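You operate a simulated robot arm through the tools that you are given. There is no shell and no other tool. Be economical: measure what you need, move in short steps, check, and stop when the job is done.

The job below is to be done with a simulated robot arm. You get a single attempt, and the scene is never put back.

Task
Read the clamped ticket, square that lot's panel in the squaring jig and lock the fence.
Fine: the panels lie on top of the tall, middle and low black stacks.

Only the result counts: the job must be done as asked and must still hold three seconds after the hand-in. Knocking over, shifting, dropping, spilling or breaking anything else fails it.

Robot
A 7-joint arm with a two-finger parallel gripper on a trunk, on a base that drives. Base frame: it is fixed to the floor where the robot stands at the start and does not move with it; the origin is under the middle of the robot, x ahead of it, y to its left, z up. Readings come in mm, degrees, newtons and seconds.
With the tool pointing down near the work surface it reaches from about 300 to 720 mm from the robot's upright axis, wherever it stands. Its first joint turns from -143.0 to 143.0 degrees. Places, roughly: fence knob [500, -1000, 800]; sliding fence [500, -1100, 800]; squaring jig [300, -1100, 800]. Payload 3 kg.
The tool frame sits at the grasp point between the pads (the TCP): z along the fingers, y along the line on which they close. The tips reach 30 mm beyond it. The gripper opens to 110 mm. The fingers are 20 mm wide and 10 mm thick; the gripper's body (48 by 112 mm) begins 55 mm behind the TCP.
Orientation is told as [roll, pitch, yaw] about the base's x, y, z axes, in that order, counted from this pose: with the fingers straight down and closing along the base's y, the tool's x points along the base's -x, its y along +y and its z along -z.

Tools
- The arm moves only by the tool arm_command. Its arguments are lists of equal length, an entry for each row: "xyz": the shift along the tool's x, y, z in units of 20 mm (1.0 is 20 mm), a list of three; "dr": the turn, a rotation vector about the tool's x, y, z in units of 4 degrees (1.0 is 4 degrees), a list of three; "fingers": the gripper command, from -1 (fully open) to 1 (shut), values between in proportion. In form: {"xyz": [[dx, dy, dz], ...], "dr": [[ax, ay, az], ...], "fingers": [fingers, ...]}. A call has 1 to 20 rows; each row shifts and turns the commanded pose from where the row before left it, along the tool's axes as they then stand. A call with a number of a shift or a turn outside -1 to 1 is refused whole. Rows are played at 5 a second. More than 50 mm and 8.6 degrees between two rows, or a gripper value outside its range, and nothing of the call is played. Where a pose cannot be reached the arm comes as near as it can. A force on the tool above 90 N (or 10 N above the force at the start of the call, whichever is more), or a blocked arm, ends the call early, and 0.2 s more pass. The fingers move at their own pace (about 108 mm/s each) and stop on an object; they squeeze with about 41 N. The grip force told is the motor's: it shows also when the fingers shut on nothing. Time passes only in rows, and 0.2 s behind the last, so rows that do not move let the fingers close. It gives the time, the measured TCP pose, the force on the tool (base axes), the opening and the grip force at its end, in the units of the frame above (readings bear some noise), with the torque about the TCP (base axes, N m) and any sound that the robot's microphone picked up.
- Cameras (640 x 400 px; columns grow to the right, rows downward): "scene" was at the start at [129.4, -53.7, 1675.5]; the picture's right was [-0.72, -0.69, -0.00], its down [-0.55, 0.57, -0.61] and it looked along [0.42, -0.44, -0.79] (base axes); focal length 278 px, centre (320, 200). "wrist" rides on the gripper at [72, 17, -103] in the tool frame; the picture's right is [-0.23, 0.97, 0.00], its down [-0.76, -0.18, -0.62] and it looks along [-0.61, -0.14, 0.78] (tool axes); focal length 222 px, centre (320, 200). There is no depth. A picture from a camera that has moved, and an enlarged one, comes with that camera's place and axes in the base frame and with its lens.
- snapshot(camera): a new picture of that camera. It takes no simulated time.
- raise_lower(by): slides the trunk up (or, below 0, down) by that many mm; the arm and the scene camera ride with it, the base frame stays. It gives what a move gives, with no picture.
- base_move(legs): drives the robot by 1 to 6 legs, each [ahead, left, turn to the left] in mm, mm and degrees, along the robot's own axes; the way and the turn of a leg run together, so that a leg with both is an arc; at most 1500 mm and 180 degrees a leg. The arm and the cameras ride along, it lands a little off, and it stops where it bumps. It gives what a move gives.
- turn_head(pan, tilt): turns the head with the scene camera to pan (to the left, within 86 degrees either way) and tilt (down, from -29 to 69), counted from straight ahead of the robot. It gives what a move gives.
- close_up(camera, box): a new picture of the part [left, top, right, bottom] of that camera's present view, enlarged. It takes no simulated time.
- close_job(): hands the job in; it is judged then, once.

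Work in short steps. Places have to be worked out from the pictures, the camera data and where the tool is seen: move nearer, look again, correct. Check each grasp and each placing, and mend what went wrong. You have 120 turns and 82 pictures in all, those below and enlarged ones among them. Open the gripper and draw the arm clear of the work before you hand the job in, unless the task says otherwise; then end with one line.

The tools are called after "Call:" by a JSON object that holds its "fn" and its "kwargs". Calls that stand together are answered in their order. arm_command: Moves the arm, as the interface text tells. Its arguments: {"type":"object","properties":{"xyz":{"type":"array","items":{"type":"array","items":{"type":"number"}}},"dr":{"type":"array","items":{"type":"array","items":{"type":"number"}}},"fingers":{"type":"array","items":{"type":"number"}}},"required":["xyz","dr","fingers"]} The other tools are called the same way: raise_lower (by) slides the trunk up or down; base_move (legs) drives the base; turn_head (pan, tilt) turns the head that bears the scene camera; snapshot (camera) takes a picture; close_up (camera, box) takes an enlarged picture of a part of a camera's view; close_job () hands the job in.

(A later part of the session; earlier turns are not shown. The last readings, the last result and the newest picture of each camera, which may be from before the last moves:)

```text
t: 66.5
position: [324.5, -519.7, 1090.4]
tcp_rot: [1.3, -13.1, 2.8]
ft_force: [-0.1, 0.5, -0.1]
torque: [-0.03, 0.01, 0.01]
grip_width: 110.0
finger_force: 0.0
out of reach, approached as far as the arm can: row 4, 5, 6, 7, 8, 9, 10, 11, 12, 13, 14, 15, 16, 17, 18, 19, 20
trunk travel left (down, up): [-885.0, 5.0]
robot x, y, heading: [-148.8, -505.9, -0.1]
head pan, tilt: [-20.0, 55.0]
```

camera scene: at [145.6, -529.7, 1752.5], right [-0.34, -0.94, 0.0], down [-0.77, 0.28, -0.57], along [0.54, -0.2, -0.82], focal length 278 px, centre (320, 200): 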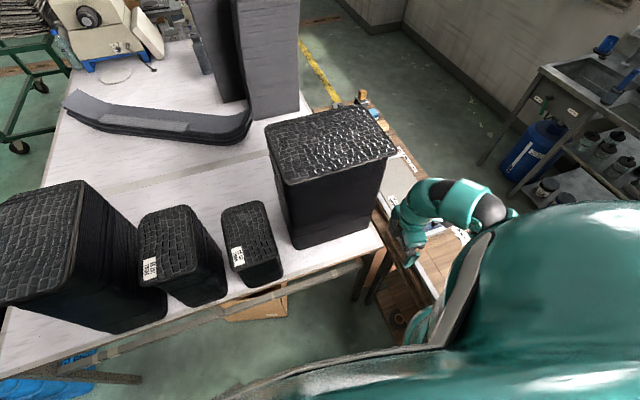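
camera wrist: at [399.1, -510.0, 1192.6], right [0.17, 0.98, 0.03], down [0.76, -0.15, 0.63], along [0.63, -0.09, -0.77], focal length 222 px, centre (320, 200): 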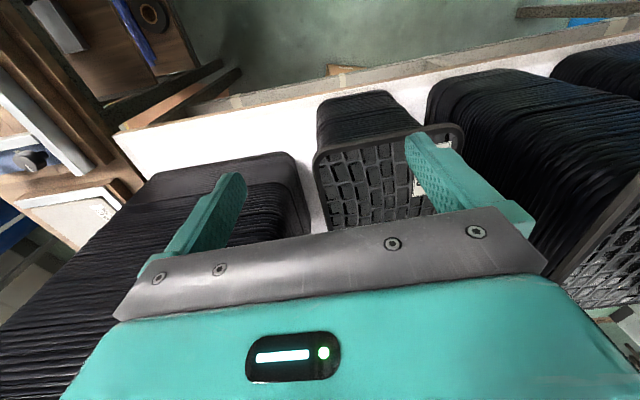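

The arm is too folded here; I'll back the base up further and extend the arm before pitching.

Call:
{"fn": "base_move", "kwargs": {"legs": [[-220, 0, 0]]}}

Call:
{"fn": "arm_command", "kwargs": {"xyz": [[-1, 0, 0], [-1, 0, 0], [-1, 0, 0], [-1, 0, 0], [-1, 0, 0], [-1, 0, 0], [-1, 0, 0], [-1, 0, 0], [-1, 0, 0], [-1, 0, 0]], "dr": [[0, 0, 0], [0, 0, 0], [0, 0, 0], [0, 0, 0], [0, 0, 0], [0, 0, 0], [0, 0, 0], [0, 0, 0], [0, 0, 0], [0, 0, 0]], "fingers": [-1, -1, -1, -1, -1, -1, -1, -1, -1, -1]}}

Call:
{"fn": "arm_command", "kwargs": {"xyz": [[0, 0, 0], [0, 0, 0], [0, 0, 0], [0, 0, 0], [0, 0, 0], [0, 0, 0], [0, 0, 0], [0, 0, 0]], "dr": [[0, -1, 0], [0, -1, 0], [0, -1, 0], [0, -1, 0], [0, -1, 0], [0, -1, 0], [0, -1, 0], [0, -1, 0]], "fingers": [-1, -1, -1, -1, -1, -1, -1, -1]}}

```text
t: 68.2
position: [103.5, -521.5, 1090.2]
tcp_rot: [1.4, -13.2, 2.7]
ft_force: [0.1, 0.1, 0.4]
torque: [0.02, -0.02, 0.03]
grip_width: 109.9
finger_force: 0.0
trunk travel left (down, up): [-885.0, 5.0]
robot x, y, heading: [-369.4, -505.1, -0.5]
head pan, tilt: [-20.0, 55.0]
```

```text
t: 70.4
position: [299.0, -512.2, 1134.8]
tcp_rot: [1.4, -13.1, 2.6]
ft_force: [-0.5, 0.1, 0.1]
torque: [0.01, 0.01, 0.01]
grip_width: 110.0
finger_force: 0.0
trunk travel left (down, up): [-885.0, 5.0]
robot x, y, heading: [-370.8, -506.8, -0.6]
head pan, tilt: [-20.0, 55.0]
```

```text
t: 72.2
position: [299.0, -512.3, 1135.7]
tcp_rot: [1.8, -45.1, 1.7]
ft_force: [-0.1, -0.7, -0.7]
torque: [-0.02, -0.01, 0.02]
grip_width: 109.9
finger_force: 0.1
trunk travel left (down, up): [-885.0, 5.0]
robot x, y, heading: [-367.6, -505.3, -0.0]
head pan, tilt: [-20.0, 55.0]
```

Extending works; pitch the rest to horizontal, then roll 90° so the fingers close vertically.

Call:
{"fn": "arm_command", "kwargs": {"xyz": [[0, 0, 0], [0, 0, 0], [0, 0, 0], [0, 0, 0], [0, 0, 0], [0, 0, 0], [0, 0, 0], [0, 0, 0], [0, 0, 0], [0, 0, 0], [0, 0, 0]], "dr": [[0, -1, 0], [0, -1, 0], [0, -1, 0], [0, -1, 0], [0, -1, 0], [0, -1, 0], [0, -1, 0], [0, -1, 0], [0, -1, 0], [0, -1, 0], [0, -1, 0]], "fingers": [-1, -1, -1, -1, -1, -1, -1, -1, -1, -1, -1]}}

Call:
{"fn": "arm_command", "kwargs": {"xyz": [[0, 0, 0], [0, 0, 0], [0, 0, 0], [0, 0, 0], [0, 0, 0], [0, 0, 0], [0, 0, 0], [0, 0, 0], [0, 0, 0], [0, 0, 0], [0, 0, 0]], "dr": [[0, 0, 1], [0, 0, 1], [0, 0, 1], [0, 0, 1], [0, 0, 1], [0, 0, 1], [0, 0, 1], [0, 0, 1], [0, 0, 1], [0, 0, 1], [0, 0, 1]], "fingers": [-1, -1, -1, -1, -1, -1, -1, -1, -1, -1, -1]}}

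Call:
{"fn": "arm_command", "kwargs": {"xyz": [[0, 0, 0], [0, 0, 0], [0, 0, 0], [0, 0, 0], [0, 0, 0], [0, 0, 0], [0, 0, 0], [0, 0, 0], [0, 0, 0], [0, 0, 0], [0, 0, 0]], "dr": [[0, 0, 1], [0, 0, 1], [0, 0, 1], [0, 0, 1], [0, 0, 1], [0, 0, 1], [0, 0, 1], [0, 0, 1], [0, 0, 1], [0, 0, 1], [0, 0, 1]], "fingers": [-1, -1, -1, -1, -1, -1, -1, -1, -1, -1, -1]}}

Call:
{"fn": "snapshot", "kwargs": {"camera": "wrist"}}

```text
t: 74.6
position: [298.8, -512.8, 1135.4]
tcp_rot: [56.1, -88.6, -53.2]
ft_force: [-0.2, 0.4, -0.9]
torque: [0.01, 0.04, 0.01]
grip_width: 109.8
finger_force: 0.1
trunk travel left (down, up): [-885.0, 5.0]
robot x, y, heading: [-370.6, -503.7, -0.3]
head pan, tilt: [-20.0, 55.0]
```

```text
t: 77.0
position: [299.2, -511.7, 1137.0]
tcp_rot: [89.0, -44.5, -86.2]
ft_force: [-0.9, -0.6, -0.5]
torque: [0.01, -0.03, 0.02]
grip_width: 109.7
finger_force: 0.1
trunk travel left (down, up): [-885.0, 5.0]
robot x, y, heading: [-366.9, -504.2, -0.1]
head pan, tilt: [-20.0, 55.0]
```

```text
t: 79.4
position: [298.0, -512.2, 1136.5]
tcp_rot: [89.1, -0.7, -86.9]
ft_force: [-1.2, -0.1, 0.4]
torque: [0.0, 0.0, -0.02]
grip_width: 109.8
finger_force: 0.1
trunk travel left (down, up): [-885.0, 5.0]
robot x, y, heading: [-371.0, -505.8, -0.2]
head pan, tilt: [-20.0, 55.0]
```

```text
48 pictures are left
camera wrist: at [191.9, -443.5, 1153.1], right [0.03, -0.22, 0.98], down [-0.58, -0.8, -0.16], along [0.81, -0.57, -0.15], focal length 222 px, centre (320, 200)
```

wrist: 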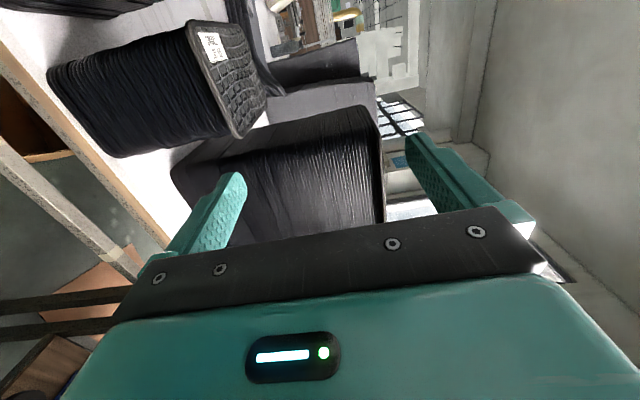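

Now the tool is horizontal pointing +x. Zoom at the target panel edge to verify overhang.

Call:
{"fn": "close_up", "kwargs": {"camera": "wrist", "box": [40, 0, 290, 160]}}

```text
2.50 times, centred on (165, 80) of wrist
camera zoom: at [191.9, -443.5, 1153.1], right [0.03, -0.22, 0.98], down [-0.58, -0.8, -0.16], along [0.81, -0.57, -0.15], focal length 555 px, centre (708, 500)
```

zoom: 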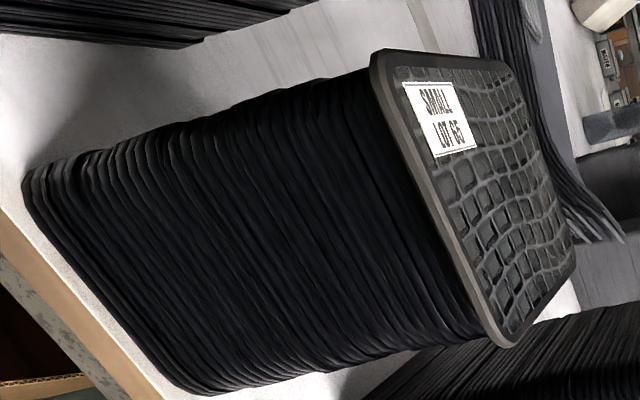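

The panel appears to overhang. Lower the trunk so that the tool gets level with the panel, straighten the yaw, and align y.

Call:
{"fn": "raise_lower", "kwargs": {"by": -120}}

Call:
{"fn": "arm_command", "kwargs": {"xyz": [[0.83, 0, 0], [0.83, 0, 0], [0.83, 0, 0], [0, 0, 0]], "dr": [[0, -0.75, 0], [0, 0, 0], [0, 0, 0], [0, 0, 0]], "fingers": [-1, -1, -1, -1]}}

Call:
{"fn": "close_up", "kwargs": {"camera": "wrist", "box": [90, 0, 390, 190]}}

```text
t: 80.9
position: [298.3, -512.4, 1015.8]
tcp_rot: [89.3, -0.7, -87.1]
ft_force: [0.2, 0.0, -0.1]
torque: [0.0, 0.01, 0.03]
grip_width: 110.0
finger_force: 0.0
trunk travel left (down, up): [-765.0, 125.0]
robot x, y, heading: [-366.4, -505.3, 0.0]
head pan, tilt: [-20.0, 55.0]
```

```text
t: 81.9
position: [298.0, -463.8, 1015.9]
tcp_rot: [89.2, -0.7, -90.0]
ft_force: [-0.6, 0.8, 0.2]
torque: [-0.01, 0.01, -0.02]
grip_width: 109.9
finger_force: 0.0
trunk travel left (down, up): [-765.0, 125.0]
robot x, y, heading: [-368.4, -503.3, -0.1]
head pan, tilt: [-20.0, 55.0]
```

```text
2.11 times, centred on (240, 95) of wrist
camera zoom: at [194.6, -388.9, 1033.0], right [0.01, -0.21, 0.98], down [-0.63, -0.76, -0.16], along [0.78, -0.61, -0.14], focal length 468 px, centre (488, 421)
```

zoom: 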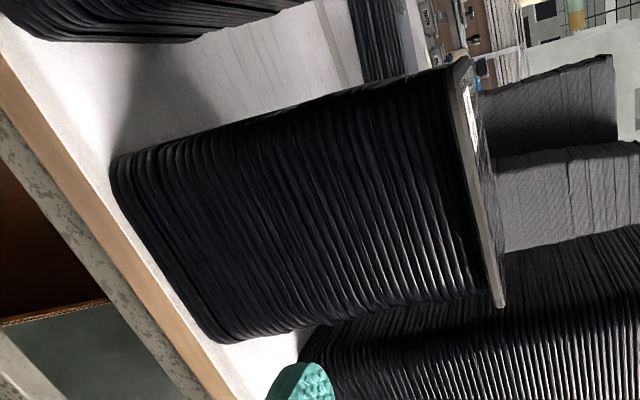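

Panel near edge is x≈500, z≈1008; stack face about x≈525. Advance with open fingers to TCP x≈470 and check.

Call:
{"fn": "arm_command", "kwargs": {"xyz": [[0, -0.35, 1], [0, 0, 1], [0, 0, 1], [0, 0, 1], [0, 0, 1], [0, 0, 1], [0, 0, 1], [0, 0, 1], [0, 0, 0.5], [0, 0, 0]], "dr": [[0, 0, 0], [0, 0, 0], [0, 0, 0], [0, 0, 0], [0, 0, 0], [0, 0, 0], [0, 0, 0], [0, 0, 0], [0, 0, 0], [0, 0, 0]], "fingers": [-1, -1, -1, -1, -1, -1, -1, -1, -1, -1]}}

Call:
{"fn": "snapshot", "kwargs": {"camera": "wrist"}}

```text
t: 84.1
position: [468.8, -460.7, 1004.9]
tcp_rot: [89.1, -0.9, -89.9]
ft_force: [0.5, 0.4, -0.5]
torque: [-0.03, 0.0, -0.03]
grip_width: 110.1
finger_force: 0.1
trunk travel left (down, up): [-765.0, 125.0]
robot x, y, heading: [-366.9, -505.4, -0.2]
head pan, tilt: [-20.0, 55.0]
```

```text
45 pictures are left
camera wrist: at [365.0, -387.9, 1022.1], right [0.01, -0.21, 0.98], down [-0.62, -0.76, -0.16], along [0.78, -0.61, -0.15], focal length 222 px, centre (320, 200)
```

wrist: 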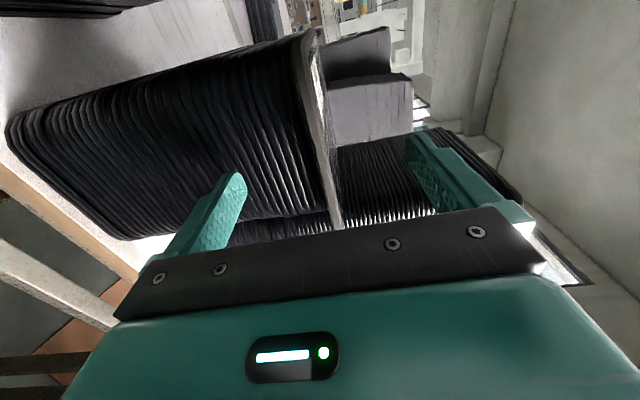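

The panel sits between the fingers. Advance gently ~16 mm and read the force.

Call:
{"fn": "arm_command", "kwargs": {"xyz": [[0, 0.15, 0.2], [0, 0, 0.2], [0, 0, 0.2], [0, 0, 0.2], [0, 0, 0]], "dr": [[0, 0, 0], [0, 0, 0], [0, 0, 0], [0, 0, 0], [0, 0, 0]], "fingers": [-1, -1, -1, -1, -1]}}

Call:
{"fn": "close_up", "kwargs": {"camera": "wrist", "box": [130, 60, 450, 260]}}

```text
t: 85.3
position: [484.4, -462.1, 1009.5]
tcp_rot: [89.2, -0.7, -90.0]
ft_force: [-7.1, -4.3, 1.8]
torque: [-0.19, 0.32, -0.1]
grip_width: 109.6
finger_force: 0.1
trunk travel left (down, up): [-765.0, 125.0]
robot x, y, heading: [-371.6, -502.0, -0.1]
head pan, tilt: [-20.0, 55.0]
```

```text
2.00 times, centred on (290, 160) of wrist
camera zoom: at [380.8, -389.2, 1026.5], right [0.01, -0.21, 0.98], down [-0.63, -0.76, -0.16], along [0.78, -0.61, -0.14], focal length 444 px, centre (380, 280)
```

zoom: 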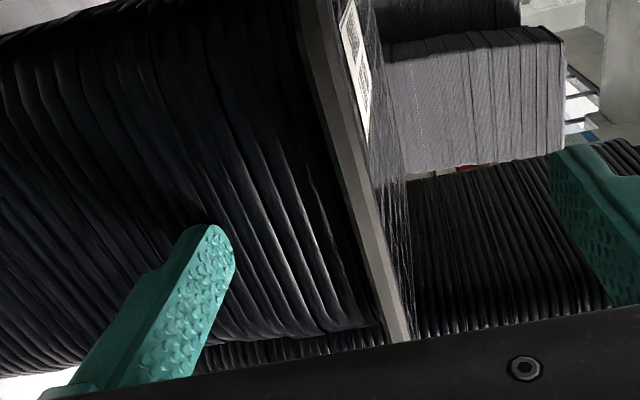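

There is a light contact (7 N) of the lower finger with the stack at tip x≈514, so the overhang is ~14 mm. Back off 3 mm, then close on the edge.

Call:
{"fn": "arm_command", "kwargs": {"xyz": [[0, 0, -0.15], [0, 0, 0], [0, 0, 0], [0, 0, 0], [0, 0, 0], [0, 0, 0], [0, 0, 0], [0, 0, 0]], "dr": [[0, 0, 0], [0, 0, 0], [0, 0, 0], [0, 0, 0], [0, 0, 0], [0, 0, 0], [0, 0, 0], [0, 0, 0]], "fingers": [-1, -1, -0.5, 0, 0.5, 1, 1, 1]}}

Call:
{"fn": "close_up", "kwargs": {"camera": "wrist", "box": [130, 60, 450, 260]}}

```text
t: 87.1
position: [481.0, -461.7, 1008.8]
tcp_rot: [89.2, -0.8, -90.1]
ft_force: [1.3, 0.9, 2.1]
torque: [0.2, -0.37, 0.06]
grip_width: 7.2
finger_force: 41.3
trunk travel left (down, up): [-765.0, 125.0]
robot x, y, heading: [-370.6, -505.3, -0.0]
head pan, tilt: [-20.0, 55.0]
```

```text
2.00 times, centred on (290, 160) of wrist
camera zoom: at [377.8, -388.2, 1025.8], right [0.01, -0.21, 0.98], down [-0.63, -0.76, -0.16], along [0.78, -0.61, -0.14], focal length 444 px, centre (380, 280)
```

zoom: 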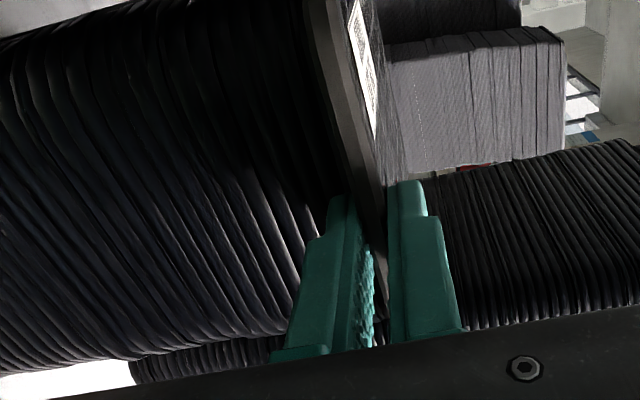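

Gripped with 7.2 mm opening. Pull the panel ~36 mm towards me along the stack, so I can regrip deeper.

Call:
{"fn": "arm_command", "kwargs": {"xyz": [[0, 0.05, -0.3], [0, 0, -0.3], [0, 0, -0.3], [0, 0, -0.3], [0, 0, -0.3], [0, 0, -0.3], [0, 0, 0]], "dr": [[0, 0, 0], [0, 0, 0], [0, 0, 0], [0, 0, 0], [0, 0, 0], [0, 0, 0], [0, 0, 0]], "fingers": [1, 1, 1, 1, 1, 1, 1]}}

Call:
{"fn": "snapshot", "kwargs": {"camera": "wrist"}}

```text
t: 88.7
position: [444.2, -462.3, 1010.5]
tcp_rot: [89.2, -0.7, -90.0]
ft_force: [0.3, -0.2, 0.8]
torque: [0.04, -0.15, 0.0]
grip_width: 7.4
finger_force: 41.6
trunk travel left (down, up): [-765.0, 125.0]
robot x, y, heading: [-370.9, -506.7, 0.1]
head pan, tilt: [-20.0, 55.0]
```

```text
42 pictures are left
camera wrist: at [340.8, -388.2, 1027.0], right [0.01, -0.21, 0.98], down [-0.62, -0.76, -0.16], along [0.78, -0.61, -0.14], focal length 222 px, centre (320, 200)
```

wrist: 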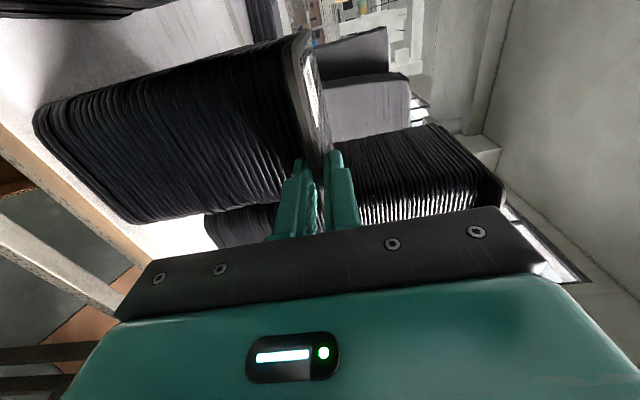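

Panel followed. Open slightly, advance 20 mm and regrip.

Call:
{"fn": "arm_command", "kwargs": {"xyz": [[0, 0, 0], [0, 0, 0], [0, 0, 0.34], [0, 0, 0.34], [0, 0, 0.34], [0, 0, 0], [0, 0, 0], [0, 0, 0], [0, 0, 0]], "dr": [[0, 0, 0], [0, 0, 0], [0, 0, 0], [0, 0, 0], [0, 0, 0], [0, 0, 0], [0, 0, 0], [0, 0, 0], [0, 0, 0]], "fingers": [0.5, 0.5, 0.5, 0.5, 0.5, 0.5, 1, 1, 1]}}

Call:
{"fn": "close_up", "kwargs": {"camera": "wrist", "box": [200, 20, 440, 240]}}

```text
t: 90.7
position: [465.3, -461.1, 1008.1]
tcp_rot: [89.2, -0.8, -89.9]
ft_force: [0.9, 0.4, 1.9]
torque: [0.19, -0.42, 0.06]
grip_width: 7.4
finger_force: 40.7
trunk travel left (down, up): [-765.0, 125.0]
robot x, y, heading: [-369.6, -506.4, 0.1]
head pan, tilt: [-20.0, 55.0]
```

```text
1.82 times, centred on (320, 130) of wrist
camera zoom: at [362.1, -388.3, 1026.7], right [0.01, -0.21, 0.98], down [-0.63, -0.76, -0.16], along [0.78, -0.61, -0.14], focal length 404 px, centre (320, 327)
```

zoom: 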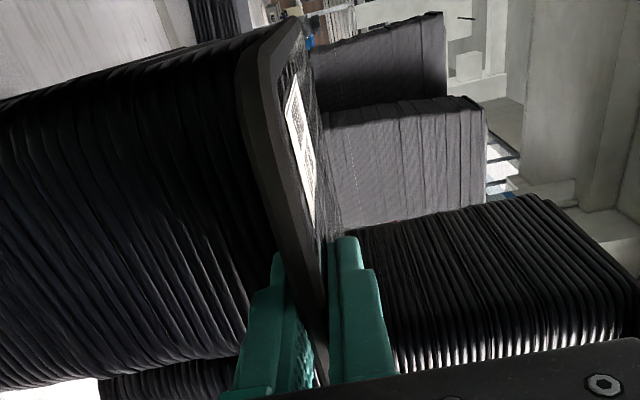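

Solid grip. Lift 40 mm, then draw the panel back.

Call:
{"fn": "arm_command", "kwargs": {"xyz": [[0, 0.5, 0], [0, 0.5, 0], [0, 0.5, 0], [0, 0.5, 0], [0, 0, -1], [0, 0, -1], [0, 0, -1], [0, 0, -1], [0, 0, -1], [0, 0, -1], [0, 0, -1], [0, 0, -1]], "dr": [[0, 0, 0], [0, 0, 0], [0, 0, 0], [0, 0, 0], [0, 0, 0], [0, 0, 0], [0, 0, 0], [0, 0, 0], [0, 0, 0], [0, 0, 0], [0, 0, 0], [0, 0, 0]], "fingers": [1, 1, 1, 1, 1, 1, 1, 1, 1, 1, 1, 1]}}

Call:
{"fn": "snapshot", "kwargs": {"camera": "scene"}}

```text
t: 93.3
position: [304.8, -460.2, 1051.2]
tcp_rot: [89.1, -0.8, -90.0]
ft_force: [0.6, -0.1, -1.1]
torque: [0.03, 0.03, 0.03]
grip_width: 7.7
finger_force: 41.1
trunk travel left (down, up): [-765.0, 125.0]
robot x, y, heading: [-364.9, -501.2, -0.1]
head pan, tilt: [-20.0, 55.0]
```

```text
40 pictures are left
camera scene: at [-224.6, -529.6, 1632.5], right [-0.34, -0.94, 0.0], down [-0.77, 0.28, -0.57], along [0.54, -0.2, -0.82], focal length 278 px, centre (320, 200)
```

scene: 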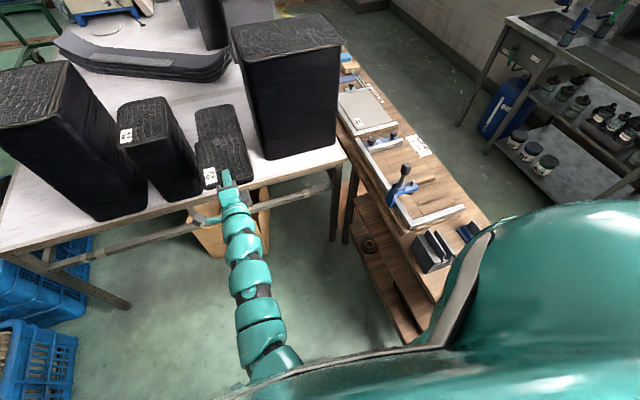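

Panel is lifted; the stack stayed. Back up 80 mm and turn right 60°, then look.

Call:
{"fn": "base_move", "kwargs": {"legs": [[-80, 0, 0], [0, 0, -60]]}}

Call:
{"fn": "snapshot", "kwargs": {"camera": "scene"}}

```text
t: 97.0
position: [-78.8, -1070.8, 1051.6]
tcp_rot: [89.2, -0.7, -150.3]
ft_force: [-0.1, -0.2, 0.0]
torque: [0.09, 0.04, 0.0]
grip_width: 7.6
finger_force: 40.9
trunk travel left (down, up): [-765.0, 125.0]
robot x, y, heading: [-448.7, -499.5, -60.6]
head pan, tilt: [-20.0, 55.0]
```

```text
39 pictures are left
camera scene: at [-402.3, -645.2, 1632.5], right [-0.99, -0.16, 0.0], down [-0.13, 0.81, -0.57], along [0.09, -0.57, -0.82], focal length 278 px, centre (320, 200)
```

scene: 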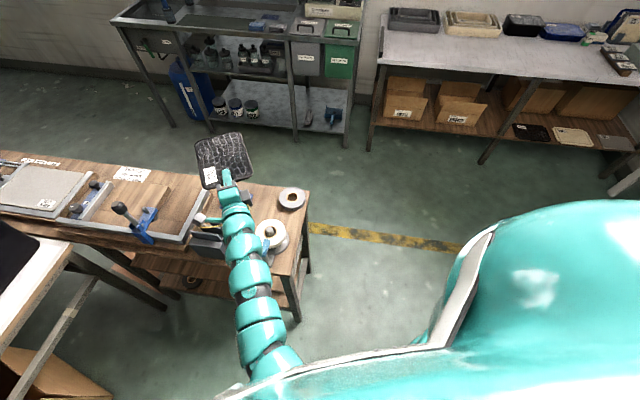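

Path is clear. Turn the remaining 30° and drive left (towards +x) 520 mm to stand before the jig.

Call:
{"fn": "base_move", "kwargs": {"legs": [[0, 0, -29.5], [0, 520, 0]]}}

Call:
{"fn": "turn_head", "kwargs": {"pan": 15, "tilt": 55}}

Call:
{"fn": "snapshot", "kwargs": {"camera": "scene"}}

```text
t: 101.5
position: [126.9, -1175.2, 1051.6]
tcp_rot: [89.2, -0.7, -179.1]
ft_force: [0.1, -0.7, -0.1]
torque: [0.07, 0.0, -0.02]
grip_width: 7.7
finger_force: 41.3
trunk travel left (down, up): [-765.0, 125.0]
robot x, y, heading: [75.5, -500.9, -89.2]
head pan, tilt: [-20.0, 55.0]
```

```text
t: 102.5
position: [126.0, -1175.8, 1051.5]
tcp_rot: [89.1, -0.9, -179.3]
ft_force: [0.5, 0.2, -0.3]
torque: [0.06, 0.01, 0.03]
grip_width: 7.5
finger_force: 41.0
trunk travel left (down, up): [-765.0, 125.0]
robot x, y, heading: [71.8, -496.9, -89.3]
head pan, tilt: [15.0, 55.0]
```

```text
38 pictures are left
camera scene: at [91.3, -649.6, 1632.5], right [-0.96, -0.27, 0.0], down [-0.22, 0.79, -0.57], along [0.15, -0.55, -0.82], focal length 278 px, centre (320, 200)
```

scene: 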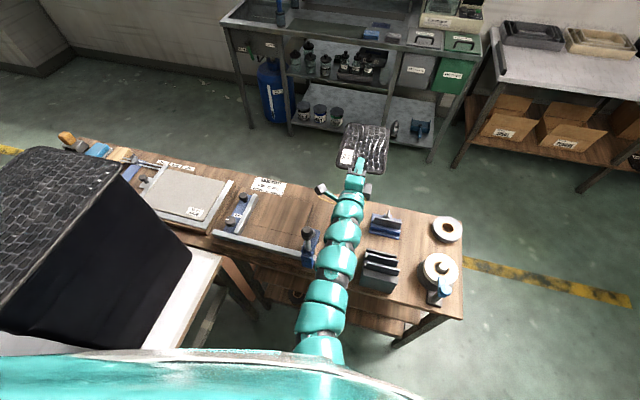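

Zoom the jig from here.

Call:
{"fn": "close_up", "kwargs": {"camera": "scene", "box": [180, 160, 420, 300]}}

```text
2.67 times, centred on (300, 230) of scene
camera zoom: at [91.3, -649.6, 1632.5], right [-0.96, -0.27, 0.0], down [-0.22, 0.79, -0.57], along [0.15, -0.55, -0.82], focal length 741 px, centre (373, 120)
```

zoom: 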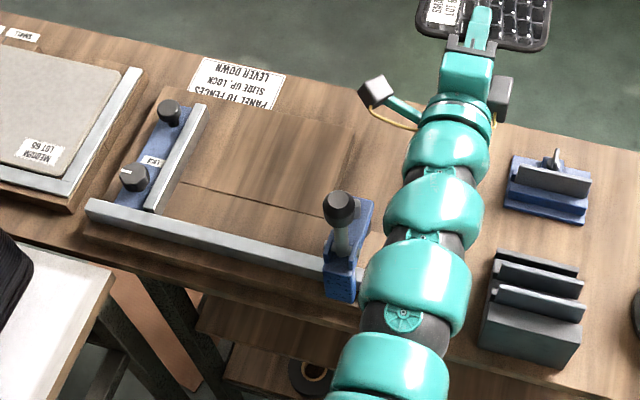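

Now swing the tool's pointing from -y to -x in the air (panel at z≈1050), drawing it slightly back towards the robot.

Call:
{"fn": "arm_command", "kwargs": {"xyz": [[-0.1, 0, -0.28], [-0.1, 0, -0.28], [-0.1, 0, -0.28], [-0.1, 0, -0.28], [-0.1, 0, -0.28], [-0.1, 0, -0.28], [-0.1, 0, -0.28], [-0.1, 0, -0.28], [-0.1, 0, -0.28], [-0.1, 0, -0.28]], "dr": [[0, -1, 0], [0, -1, 0], [0, -1, 0], [0, -1, 0], [0, -1, 0], [0, -1, 0], [0, -1, 0], [0, -1, 0], [0, -1, 0], [0, -1, 0]], "fingers": [1, 1, 1, 1, 1, 1, 1, 1, 1, 1]}}

Call:
{"fn": "arm_command", "kwargs": {"xyz": [[-0.26, 0, -0.15], [-0.26, 0, -0.15], [-0.26, 0, -0.15], [-0.26, 0, -0.15], [-0.26, 0, -0.15], [-0.26, 0, -0.15], [-0.26, 0, -0.15], [-0.26, 0, -0.15], [-0.26, 0, -0.15], [-0.26, 0, -0.15]], "dr": [[0, -1, 0], [0, -1, 0], [0, -1, 0], [0, -1, 0], [0, -1, 0], [0, -1, 0], [0, -1, 0], [0, -1, 0], [0, -1, 0], [0, -1, 0]], "fingers": [1, 1, 1, 1, 1, 1, 1, 1, 1, 1]}}

```text
t: 104.7
position: [125.4, -1117.1, 1052.1]
tcp_rot: [89.8, -1.1, 140.8]
ft_force: [0.7, 0.2, 0.1]
torque: [0.03, -0.06, 0.01]
grip_width: 7.7
finger_force: 41.2
trunk travel left (down, up): [-765.0, 125.0]
robot x, y, heading: [70.2, -498.4, -89.6]
head pan, tilt: [15.0, 55.0]
```

```text
t: 106.9
position: [112.5, -1084.0, 1045.5]
tcp_rot: [91.3, -3.5, 117.9]
ft_force: [0.4, -0.3, 0.2]
torque: [0.06, -0.04, 0.01]
grip_width: 7.4
finger_force: 41.2
out of reach, approached as far as the arm can: row 6, 7, 8, 9, 10
trunk travel left (down, up): [-765.0, 125.0]
robot x, y, heading: [76.2, -499.3, -89.2]
head pan, tilt: [15.0, 55.0]
```

The wrist can't bend that far towards -x. Better: stand at the bench's west end and bring the panel in along +x (no rotation of the panel at all). Swing the tool back to straight ahead first.

Call:
{"fn": "arm_command", "kwargs": {"xyz": [[0.26, 0, 0.15], [0.26, 0, 0.15], [0.26, 0, 0.15], [0.26, 0, 0.15], [0.26, 0, 0.15], [0.26, 0, 0.15], [0.1, 0, 0.28], [0.1, 0, 0.28], [0.1, 0, 0.28], [0.1, 0, 0.28], [0.1, 0, 0.28], [0.1, 0, 0.28], [0.1, 0, 0.28], [0.1, 0, 0.28], [0.1, 0, 0.28], [0.1, 0, 0.28]], "dr": [[0, 1, 0], [0, 1, 0], [0, 1, 0], [0, 1, 0], [0, 1, 0], [0, 1, 0], [0, 1, 0], [0, 1, 0], [0, 1, 0], [0, 1, 0], [0, 1, 0], [0, 1, 0], [0, 1, 0], [0, 1, 0], [0, 1, 0], [0, 1, 0]], "fingers": [1, 1, 1, 1, 1, 1, 1, 1, 1, 1, 1, 1, 1, 1, 1, 1]}}

Call:
{"fn": "base_move", "kwargs": {"legs": [[0, -620, 0]]}}

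Call:
{"fn": "turn_head", "kwargs": {"pan": -20, "tilt": 50}}

Call:
{"fn": "snapshot", "kwargs": {"camera": "scene"}}

```text
t: 110.3
position: [114.8, -1175.6, 1046.7]
tcp_rot: [88.4, -2.8, -179.7]
ft_force: [-1.2, 0.2, 0.2]
torque: [0.08, 0.0, 0.0]
grip_width: 7.5
finger_force: 40.8
out of reach, approached as far as the arm can: row 16
trunk travel left (down, up): [-765.0, 125.0]
robot x, y, heading: [73.0, -494.4, -89.5]
head pan, tilt: [15.0, 55.0]
```

```text
t: 113.8
position: [-518.3, -1182.7, 1045.6]
tcp_rot: [88.3, -2.8, 180.0]
ft_force: [-1.0, 0.2, -1.2]
torque: [0.03, -0.03, -0.02]
grip_width: 7.7
finger_force: 40.8
trunk travel left (down, up): [-765.0, 125.0]
robot x, y, heading: [-556.7, -508.4, -89.8]
head pan, tilt: [15.0, 55.0]
```

```text
t: 114.8
position: [-516.5, -1182.6, 1045.1]
tcp_rot: [88.3, -2.9, 180.0]
ft_force: [0.5, -0.1, -1.1]
torque: [0.06, 0.01, -0.03]
grip_width: 7.6
finger_force: 40.8
trunk travel left (down, up): [-765.0, 125.0]
robot x, y, heading: [-557.0, -503.5, -89.7]
head pan, tilt: [-20.0, 50.0]
```

```text
36 pictures are left
camera scene: at [-583.0, -657.8, 1639.0], right [-0.94, 0.34, 0.0], down [0.26, 0.72, -0.64], along [-0.22, -0.61, -0.77], focal length 278 px, centre (320, 200)
```

scene: 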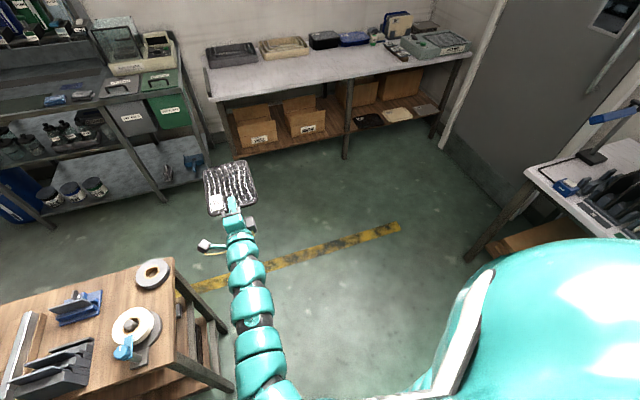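

Floor is clear. Turn left 90° and then strafe right ~545 mm to stand west of the bench facing +x.

Call:
{"fn": "base_move", "kwargs": {"legs": [[0, 0, 89.7], [0, -545, 0]]}}

Call:
{"fn": "turn_head", "kwargs": {"pan": -15, "tilt": 45}}

Call:
{"fn": "snapshot", "kwargs": {"camera": "scene"}}

```text
t: 121.8
position: [116.1, -1034.0, 1045.6]
tcp_rot: [88.2, -2.7, -90.8]
ft_force: [0.6, 0.3, -1.6]
torque: [-0.01, 0.11, 0.01]
grip_width: 7.6
finger_force: 41.3
trunk travel left (down, up): [-765.0, 125.0]
robot x, y, heading: [-562.4, -1063.8, -0.6]
head pan, tilt: [-20.0, 50.0]
```

```text
t: 122.5
position: [115.4, -1033.6, 1046.4]
tcp_rot: [88.3, -2.8, -90.8]
ft_force: [-0.9, 0.1, -0.3]
torque: [0.02, 0.03, 0.01]
grip_width: 7.6
finger_force: 40.7
trunk travel left (down, up): [-765.0, 125.0]
robot x, y, heading: [-562.3, -1059.5, -0.5]
head pan, tilt: [-15.0, 45.0]
```

```text
35 pictures are left
camera scene: at [-404.5, -1083.7, 1645.9], right [-0.27, -0.96, 0.0], down [-0.68, 0.19, -0.71], along [0.68, -0.19, -0.71], focal length 278 px, centre (320, 200)
```

scene: 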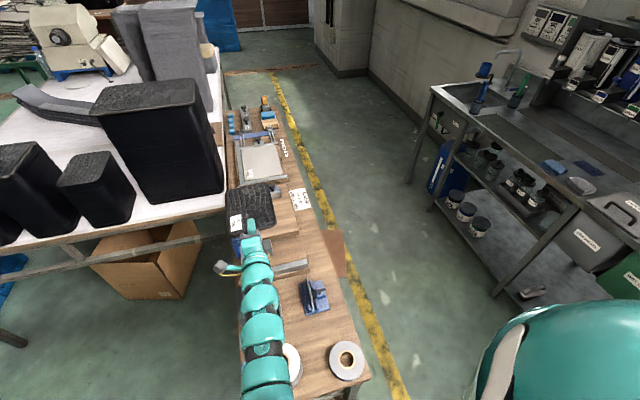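

The panel hovers over the jig in its original orientation. Zoom to locate fences and lever relative to it.

Call:
{"fn": "close_up", "kwargs": {"camera": "scene", "box": [200, 90, 360, 330]}}

Call:
{"fn": "snapshot", "kwargs": {"camera": "wrist"}}

```text
1.67 times, centred on (280, 210) of scene
camera zoom: at [-404.5, -1083.7, 1645.9], right [-0.27, -0.96, 0.0], down [-0.68, 0.19, -0.71], along [0.68, -0.19, -0.71], focal length 463 px, centre (387, 183)
```

zoom: 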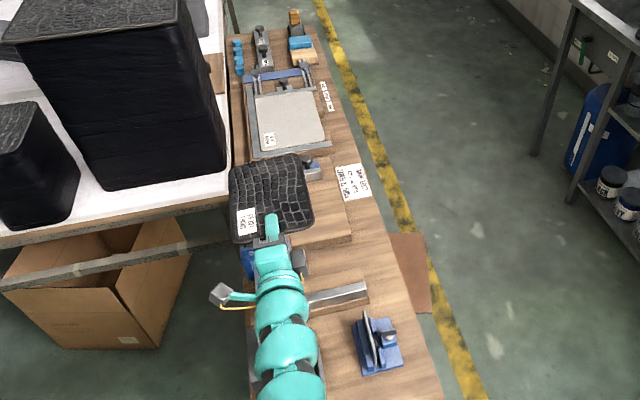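

```text
33 pictures are left
camera wrist: at [14.7, -957.5, 1061.1], right [0.03, -0.18, 0.98], down [-0.64, -0.76, -0.12], along [0.77, -0.63, -0.14], focal length 222 px, centre (320, 200)
```

wrist: 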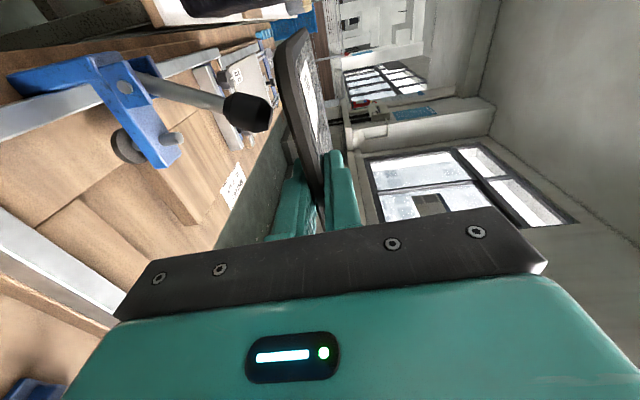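

The clamp's hold-down arm is horizontal with its pad at about (222,-1028,834), lever knob near z≈970. I'll put the panel down further at -y (clear of the pad) and later push it under. Shift to y≈-1120, correct roll, then pitch down ~33°.

Call:
{"fn": "arm_command", "kwargs": {"xyz": [[-0.86, 0, 0], [-0.86, 0, 0], [-0.86, 0, 0], [-0.86, 0, 0], [-0.86, 0, 0], [0, 0, 0.9], [0, 0, 0.9], [0, 0, 0.9], [0, 0, 0]], "dr": [[0, 0, 0.72], [0, 0, 0], [0, 0, 0], [0, 0, 0], [0, 0, 0], [0, 0, 0], [0, 0, 0], [0, 0, 0], [0, 0, 0]], "fingers": [1, 1, 1, 1, 1, 1, 1, 1, 1]}}

Call:
{"fn": "arm_command", "kwargs": {"xyz": [[0, 0, 0], [0, 0, 0], [0, 0, 0], [0, 0, 0], [0, 0, 0], [0, 0, 0], [0, 0, 0], [0, 0, 0], [0, 0, 0]], "dr": [[1, 0, 0], [1, 0, 0], [1, 0, 0], [1, 0, 0], [1, 0, 0], [1, 0, 0], [1, 0, 0], [1, 0, 0], [0, 0, 0]], "fingers": [1, 1, 1, 1, 1, 1, 1, 1, 1]}}

Call:
{"fn": "snapshot", "kwargs": {"camera": "wrist"}}

Call:
{"fn": "snapshot", "kwargs": {"camera": "scene"}}

```text
t: 124.5
position: [168.7, -1120.8, 1046.3]
tcp_rot: [88.3, 0.1, -90.8]
ft_force: [0.0, -0.3, -0.5]
torque: [-0.03, 0.05, 0.01]
grip_width: 7.4
finger_force: 40.6
trunk travel left (down, up): [-765.0, 125.0]
robot x, y, heading: [-561.2, -1060.6, -0.6]
head pan, tilt: [-15.0, 45.0]
```

```text
t: 126.5
position: [168.0, -1119.8, 1044.8]
tcp_rot: [56.2, 0.1, -91.0]
ft_force: [-0.5, -0.3, 0.1]
torque: [-0.02, 0.06, -0.01]
grip_width: 7.4
finger_force: 41.5
trunk travel left (down, up): [-765.0, 125.0]
robot x, y, heading: [-563.5, -1060.0, -0.3]
head pan, tilt: [-15.0, 45.0]
```

```text
32 pictures are left
camera wrist: at [93.5, -1046.0, 1115.5], right [0.54, -0.24, 0.81], down [-0.63, -0.75, 0.2], along [0.56, -0.61, -0.55], focal length 222 px, centre (320, 200)
```

wrist: 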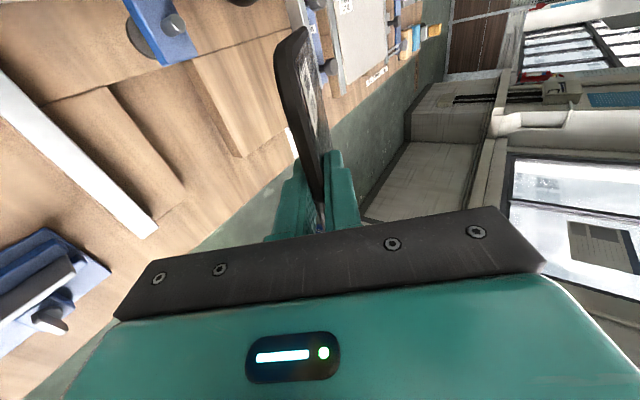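

```text
31 pictures are left
camera scene: at [-404.6, -1083.8, 1645.9], right [-0.27, -0.96, 0.0], down [-0.68, 0.19, -0.71], along [0.68, -0.19, -0.71], focal length 278 px, centre (320, 200)
```

scene: 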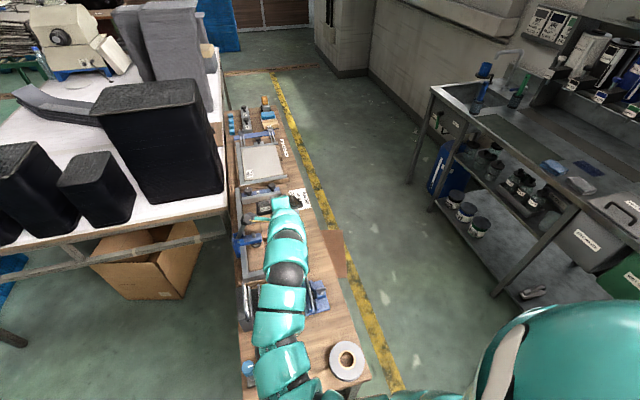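

Zoom into the jig's base to see the grooves/steps.

Call:
{"fn": "close_up", "kwargs": {"camera": "wrist", "box": [0, 0, 320, 250]}}

```text
1.60 times, centred on (160, 125) of wrist
camera zoom: at [93.5, -1046.0, 1115.5], right [0.54, -0.24, 0.81], down [-0.63, -0.75, 0.2], along [0.56, -0.61, -0.55], focal length 355 px, centre (576, 320)
```

zoom: 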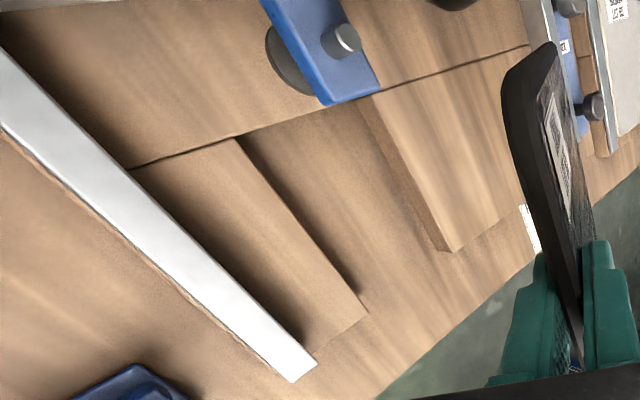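

The jig has a slot under the panel's far side (x 175–270, y<-1045) and base edge at y≈-1182; short fence inner face x≈118. Lower straight down 100 mm at this tilt.

Call:
{"fn": "arm_command", "kwargs": {"xyz": [[0, -0.83, 0.56], [0, -0.83, 0.56], [0, -0.83, 0.56], [0, -0.83, 0.56], [0, -0.83, 0.56], [0, 0, 0]], "dr": [[0, 0, 0], [0, 0, 0], [0, 0, 0], [0, 0, 0], [0, 0, 0], [0, 0, 0]], "fingers": [1, 1, 1, 1, 1, 1]}}

Call:
{"fn": "snapshot", "kwargs": {"camera": "wrist"}}

```text
t: 127.9
position: [169.9, -1122.7, 943.7]
tcp_rot: [56.4, 0.1, -91.0]
ft_force: [0.2, -0.3, 0.2]
torque: [0.0, 0.04, -0.03]
grip_width: 7.7
finger_force: 40.7
trunk travel left (down, up): [-765.0, 125.0]
robot x, y, heading: [-560.9, -1063.0, -0.6]
head pan, tilt: [-15.0, 45.0]
```

```text
29 pictures are left
camera wrist: at [95.1, -1047.1, 1015.4], right [0.54, -0.24, 0.81], down [-0.63, -0.75, 0.2], along [0.56, -0.61, -0.55], focal length 222 px, centre (320, 200)
```

wrist: 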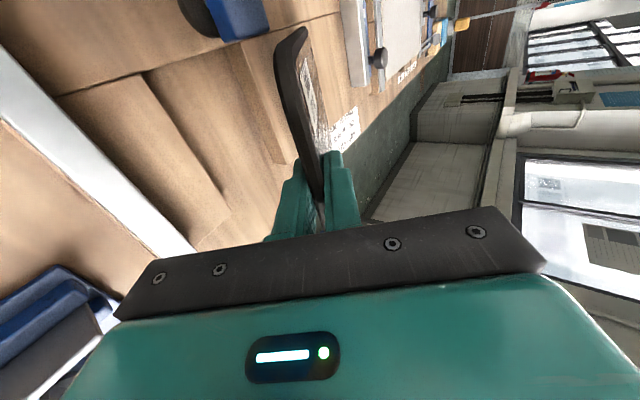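

Call:
{"fn": "arm_command", "kwargs": {"xyz": [[0, -0.25, 0.17], [0, -0.25, 0.17], [0, -0.25, 0.17], [0, -0.25, 0.17], [0, -0.25, 0.17], [0, 0, 0]], "dr": [[0, 0, 0], [0, 0, 0], [0, 0, 0], [0, 0, 0], [0, 0, 0], [0, 0, 0]], "fingers": [1, 1, 1, 1, 1, 1]}}

Call:
{"fn": "close_up", "kwargs": {"camera": "wrist", "box": [180, 0, 420, 200]}}

```text
t: 129.3
position: [168.9, -1119.8, 914.9]
tcp_rot: [56.4, 0.1, -91.0]
ft_force: [-1.5, 1.6, 7.3]
torque: [-0.39, -0.99, 0.05]
grip_width: 7.8
finger_force: 40.7
trunk travel left (down, up): [-765.0, 125.0]
robot x, y, heading: [-561.0, -1060.2, -0.7]
head pan, tilt: [-15.0, 45.0]
```

```text
2.00 times, centred on (300, 100) of wrist
camera zoom: at [93.7, -1045.8, 985.9], right [0.53, -0.24, 0.81], down [-0.63, -0.75, 0.19], along [0.56, -0.61, -0.55], focal length 444 px, centre (360, 400)
```

zoom: 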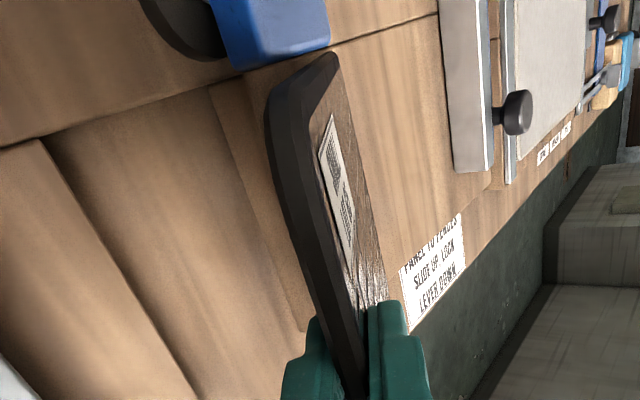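

Contact at the far edge (7 N). Lift a hair, shift 20 mm in +x for margin to the short fence, reduce the tilt to ~28° and recontact.

Call:
{"fn": "arm_command", "kwargs": {"xyz": [[0, 0.25, -0.17], [0, 0.56, 0.83], [0, -0.4, 0], [0, -0.4, 0], [0, 0, 0]], "dr": [[0, 0, 0], [0, 0, 0], [-0.75, 0, 0], [-0.75, 0, 0], [0, 0, 0]], "fingers": [1, 1, 1, 1, 1]}}

```text
t: 130.5
position: [180.8, -1120.1, 907.5]
tcp_rot: [62.3, 0.1, -90.8]
ft_force: [-0.1, -1.4, -0.9]
torque: [0.02, 0.05, 0.0]
grip_width: 7.6
finger_force: 40.8
trunk travel left (down, up): [-765.0, 125.0]
robot x, y, heading: [-557.9, -1060.7, -0.6]
head pan, tilt: [-15.0, 45.0]
```

Call:
{"fn": "arm_command", "kwargs": {"xyz": [[0, -0.15, 0.08], [0, -0.15, 0.08], [0, -0.15, 0.08], [0, 0, 0]], "dr": [[0, 0, 0], [0, 0, 0], [0, 0, 0], [0, 0, 0]], "fingers": [1, 1, 1, 1]}}

```text
t: 131.5
position: [180.7, -1121.2, 898.4]
tcp_rot: [62.5, 0.2, -90.9]
ft_force: [-2.1, 1.1, 6.7]
torque: [-0.3, -0.98, 0.11]
grip_width: 7.7
finger_force: 41.5
trunk travel left (down, up): [-765.0, 125.0]
robot x, y, heading: [-563.3, -1061.0, -0.5]
head pan, tilt: [-15.0, 45.0]
```

Contact again. Open the fingers gradually so the panel's near edge settles on the lower finger, and look.

Call:
{"fn": "arm_command", "kwargs": {"xyz": [[0, 0, 0], [0, 0, 0], [0, 0, 0], [0, 0, 0], [0, 0, 0], [0, 0, 0], [0, 0, 0]], "dr": [[0, 0, 0], [0, 0, 0], [0, 0, 0], [0, 0, 0], [0, 0, 0], [0, 0, 0], [0, 0, 0]], "fingers": [0.7, 0.4, 0.1, -0.2, -0.5, -0.8, -1]}}

Call:
{"fn": "snapshot", "kwargs": {"camera": "wrist"}}

```text
t: 133.1
position: [180.8, -1120.1, 896.9]
tcp_rot: [62.2, 0.2, -90.9]
ft_force: [0.7, 0.7, -0.4]
torque: [0.0, 0.03, -0.02]
grip_width: 110.1
finger_force: 0.1
trunk travel left (down, up): [-765.0, 125.0]
robot x, y, heading: [-562.6, -1064.8, -0.5]
head pan, tilt: [-15.0, 45.0]
```

```text
27 pictures are left
camera wrist: at [98.5, -1046.2, 959.3], right [0.45, -0.24, 0.86], down [-0.65, -0.75, 0.13], along [0.62, -0.62, -0.49], focal length 222 px, centre (320, 200)
```

wrist: 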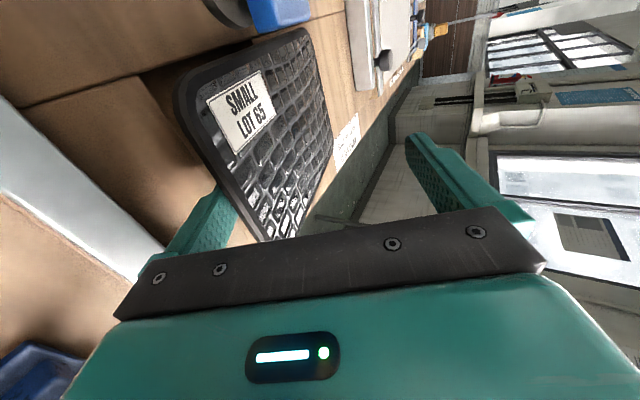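

The panel rests on the lower finger, nearly flat. Withdraw horizontally towards -x.

Call:
{"fn": "arm_command", "kwargs": {"xyz": [[0, -0.47, -0.88], [0, -0.47, -0.88], [0, -0.47, -0.88], [0, 0.5, -0.8], [0, 0.8, -0.5], [0, 0.8, -0.5], [0, 0, 0]], "dr": [[0, 0, 0], [0, 0, 0], [0, 0, 0], [0, 0, 0], [0, 0, 0], [0, 0, 0], [0, 0, 0]], "fingers": [-1, -1, -1, -1, -1, -1, -1]}}

Call:
{"fn": "snapshot", "kwargs": {"camera": "wrist"}}

```text
t: 134.7
position: [108.9, -1118.0, 949.8]
tcp_rot: [62.3, 0.1, -90.8]
ft_force: [0.2, 0.3, -0.2]
torque: [-0.02, 0.01, 0.03]
grip_width: 109.8
finger_force: 0.2
trunk travel left (down, up): [-765.0, 125.0]
robot x, y, heading: [-557.8, -1062.0, -0.5]
head pan, tilt: [-15.0, 45.0]
```

```text
26 pictures are left
camera wrist: at [26.8, -1044.3, 1013.1], right [0.45, -0.24, 0.86], down [-0.65, -0.75, 0.13], along [0.62, -0.62, -0.49], focal length 222 px, centre (320, 200)
```

wrist: 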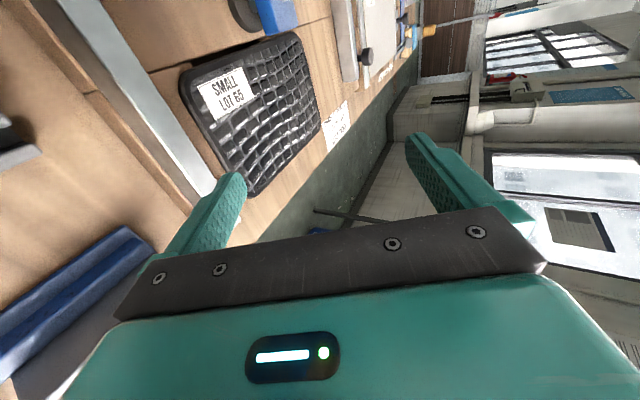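

The panel lies flat at x≈163–350, y≈-1056…-1184 with no clamp contact. Next: raise, turn the tool to point straight down, fingers closed, for pushing it towards the near fence.

Call:
{"fn": "arm_command", "kwargs": {"xyz": [[0, 0.88, -0.47], [0, 0.88, -0.47], [0, 0.88, -0.47], [0, 0.88, -0.47], [0, 0, 0], [0, 0, 0], [0, 0, 0], [0, 0, 0], [0, 0, 0], [0, 0, 0], [0, 0, 0], [0, 0, 0], [0, 0, 0], [0, 0, 0], [0, 0, 0], [0, 0, 0], [0, 0, 0], [0, 0, 0], [0, 0, 0], [0, 0, 0]], "dr": [[0, 0, 0], [0, 0, 0], [0, 0, 0], [0, 0, 0], [1, 0, 0], [1, 0, 0], [1, 0, 0], [1, 0, 0], [1, 0, 0], [1, 0, 0], [1, 0, 0], [1, 0, 0], [1, 0, 0], [1, 0, 0], [1, 0, 0], [1, 0, 0], [1, 0, 0], [1, 0, 0], [1, 0, 0], [0.57, 0, 0]], "fingers": [1, 1, 1, 1, 1, 1, 1, 1, 1, 1, 1, 1, 1, 1, 1, 1, 1, 1, 1, 1]}}

```text
t: 138.9
position: [121.6, -1118.3, 1005.5]
tcp_rot: [0.0, 0.2, -90.9]
ft_force: [-0.4, 0.3, -0.5]
torque: [0.0, 0.04, -0.01]
grip_width: 0.0
finger_force: 37.7
out of reach, approached as far as the arm can: row 18, 19
trunk travel left (down, up): [-765.0, 125.0]
robot x, y, heading: [-559.1, -1057.0, -0.5]
head pan, tilt: [-15.0, 45.0]
```

Tool is vertical. Go back around to the near side (north) of the bench where the fence, knob and lever are all in reach.

Call:
{"fn": "base_move", "kwargs": {"legs": [[0, 550, 0], [0, 0, -89.5], [0, 725, 0], [40, 0, 0]]}}

Call:
{"fn": "turn_head", "kwargs": {"pan": 10, "tilt": 60}}

Call:
{"fn": "snapshot", "kwargs": {"camera": "scene"}}

```text
t: 150.0
position: [99.5, -1264.6, 1004.8]
tcp_rot: [-0.2, 0.2, 177.3]
ft_force: [-0.8, 0.3, 0.0]
torque: [0.03, 0.01, -0.02]
grip_width: 0.1
finger_force: 37.9
trunk travel left (down, up): [-765.0, 125.0]
robot x, y, heading: [173.8, -580.9, -92.3]
head pan, tilt: [-15.0, 45.0]
```

```text
t: 150.9
position: [98.6, -1261.7, 1006.1]
tcp_rot: [0.0, 0.1, 177.3]
ft_force: [-0.1, 0.3, -0.1]
torque: [0.01, 0.02, 0.05]
grip_width: 0.1
finger_force: 37.7
trunk travel left (down, up): [-765.0, 125.0]
robot x, y, heading: [176.8, -584.5, -91.8]
head pan, tilt: [10.0, 60.0]
```

```text
25 pictures are left
camera scene: at [179.3, -727.1, 1626.4], right [-0.99, -0.13, 0.0], down [-0.12, 0.86, -0.5], along [0.07, -0.5, -0.87], focal length 278 px, centre (320, 200)
```

scene: 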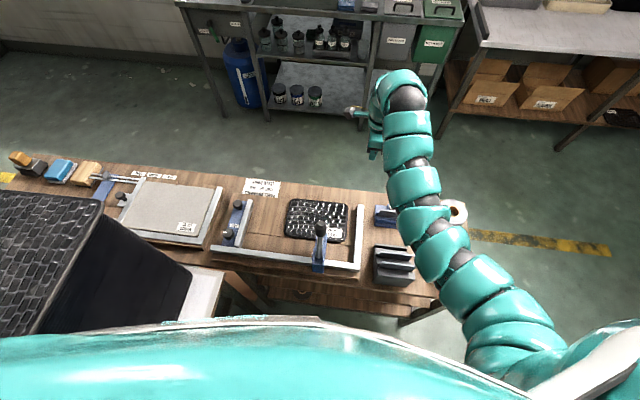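

Call:
{"fn": "close_up", "kwargs": {"camera": "scene", "box": [200, 165, 440, 305]}}

```text
2.67 times, centred on (320, 235) of scene
camera zoom: at [179.3, -727.1, 1626.4], right [-0.99, -0.13, 0.0], down [-0.12, 0.86, -0.5], along [0.07, -0.5, -0.87], focal length 741 px, centre (320, 107)
```

zoom: 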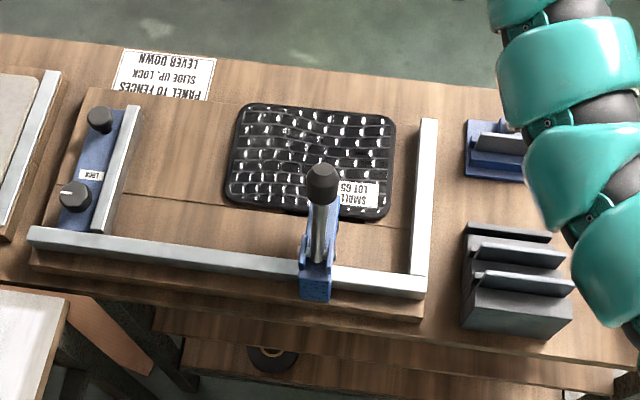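

Everything seen clearly: near fence inner face y≈-990, short fence inner x≈120, sliding fence face x≈464, panel flat. Move the closed fingers beyond the panel's far edge at x≈245, above the slot.

Call:
{"fn": "arm_command", "kwargs": {"xyz": [[0.92, -0.4, 0], [0.92, -0.4, 0], [0.92, -0.4, 0], [0.92, -0.4, 0], [0.92, -0.4, 0], [0.92, -0.4, 0], [0.92, -0.4, 0], [0.92, -0.4, 0], [0, 0, 1], [0, 0, 1], [0, 0, 1], [0, 0, 1], [0, 0, 1], [0, 0, 0]], "dr": [[0, 0, 0], [0, 0, 0], [0, 0, 0], [0, 0, 0], [0, 0, 0], [0, 0, 0], [0, 0, 0], [0, 0, 0], [0, 0, 0], [0, 0, 0], [0, 0, 0], [0, 0, 0], [0, 0, 0], [0, 0, 0]], "fingers": [1, 1, 1, 1, 1, 1, 1, 1, 1, 1, 1, 1, 1, 1]}}

Call:
{"fn": "close_up", "kwargs": {"camera": "scene", "box": [200, 165, 440, 305]}}

```text
t: 153.9
position: [251.3, -1212.7, 901.9]
tcp_rot: [0.0, 0.2, 177.3]
ft_force: [-0.2, 0.7, -0.2]
torque: [-0.02, -0.02, 0.0]
grip_width: 0.1
finger_force: 37.7
out of reach, approached as far as the arm can: row 2, 4
trunk travel left (down, up): [-765.0, 125.0]
robot x, y, heading: [173.9, -579.6, -92.3]
head pan, tilt: [10.0, 60.0]
```

```text
2.67 times, centred on (320, 235) of scene
camera zoom: at [179.5, -726.5, 1626.5], right [-0.99, -0.13, 0.0], down [-0.12, 0.86, -0.5], along [0.07, -0.5, -0.87], focal length 741 px, centre (320, 107)
```

zoom: 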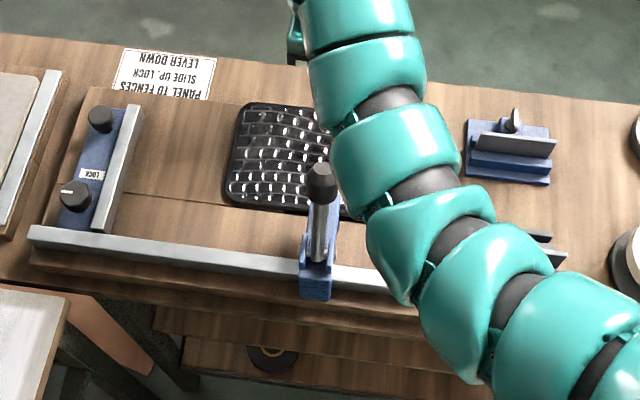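

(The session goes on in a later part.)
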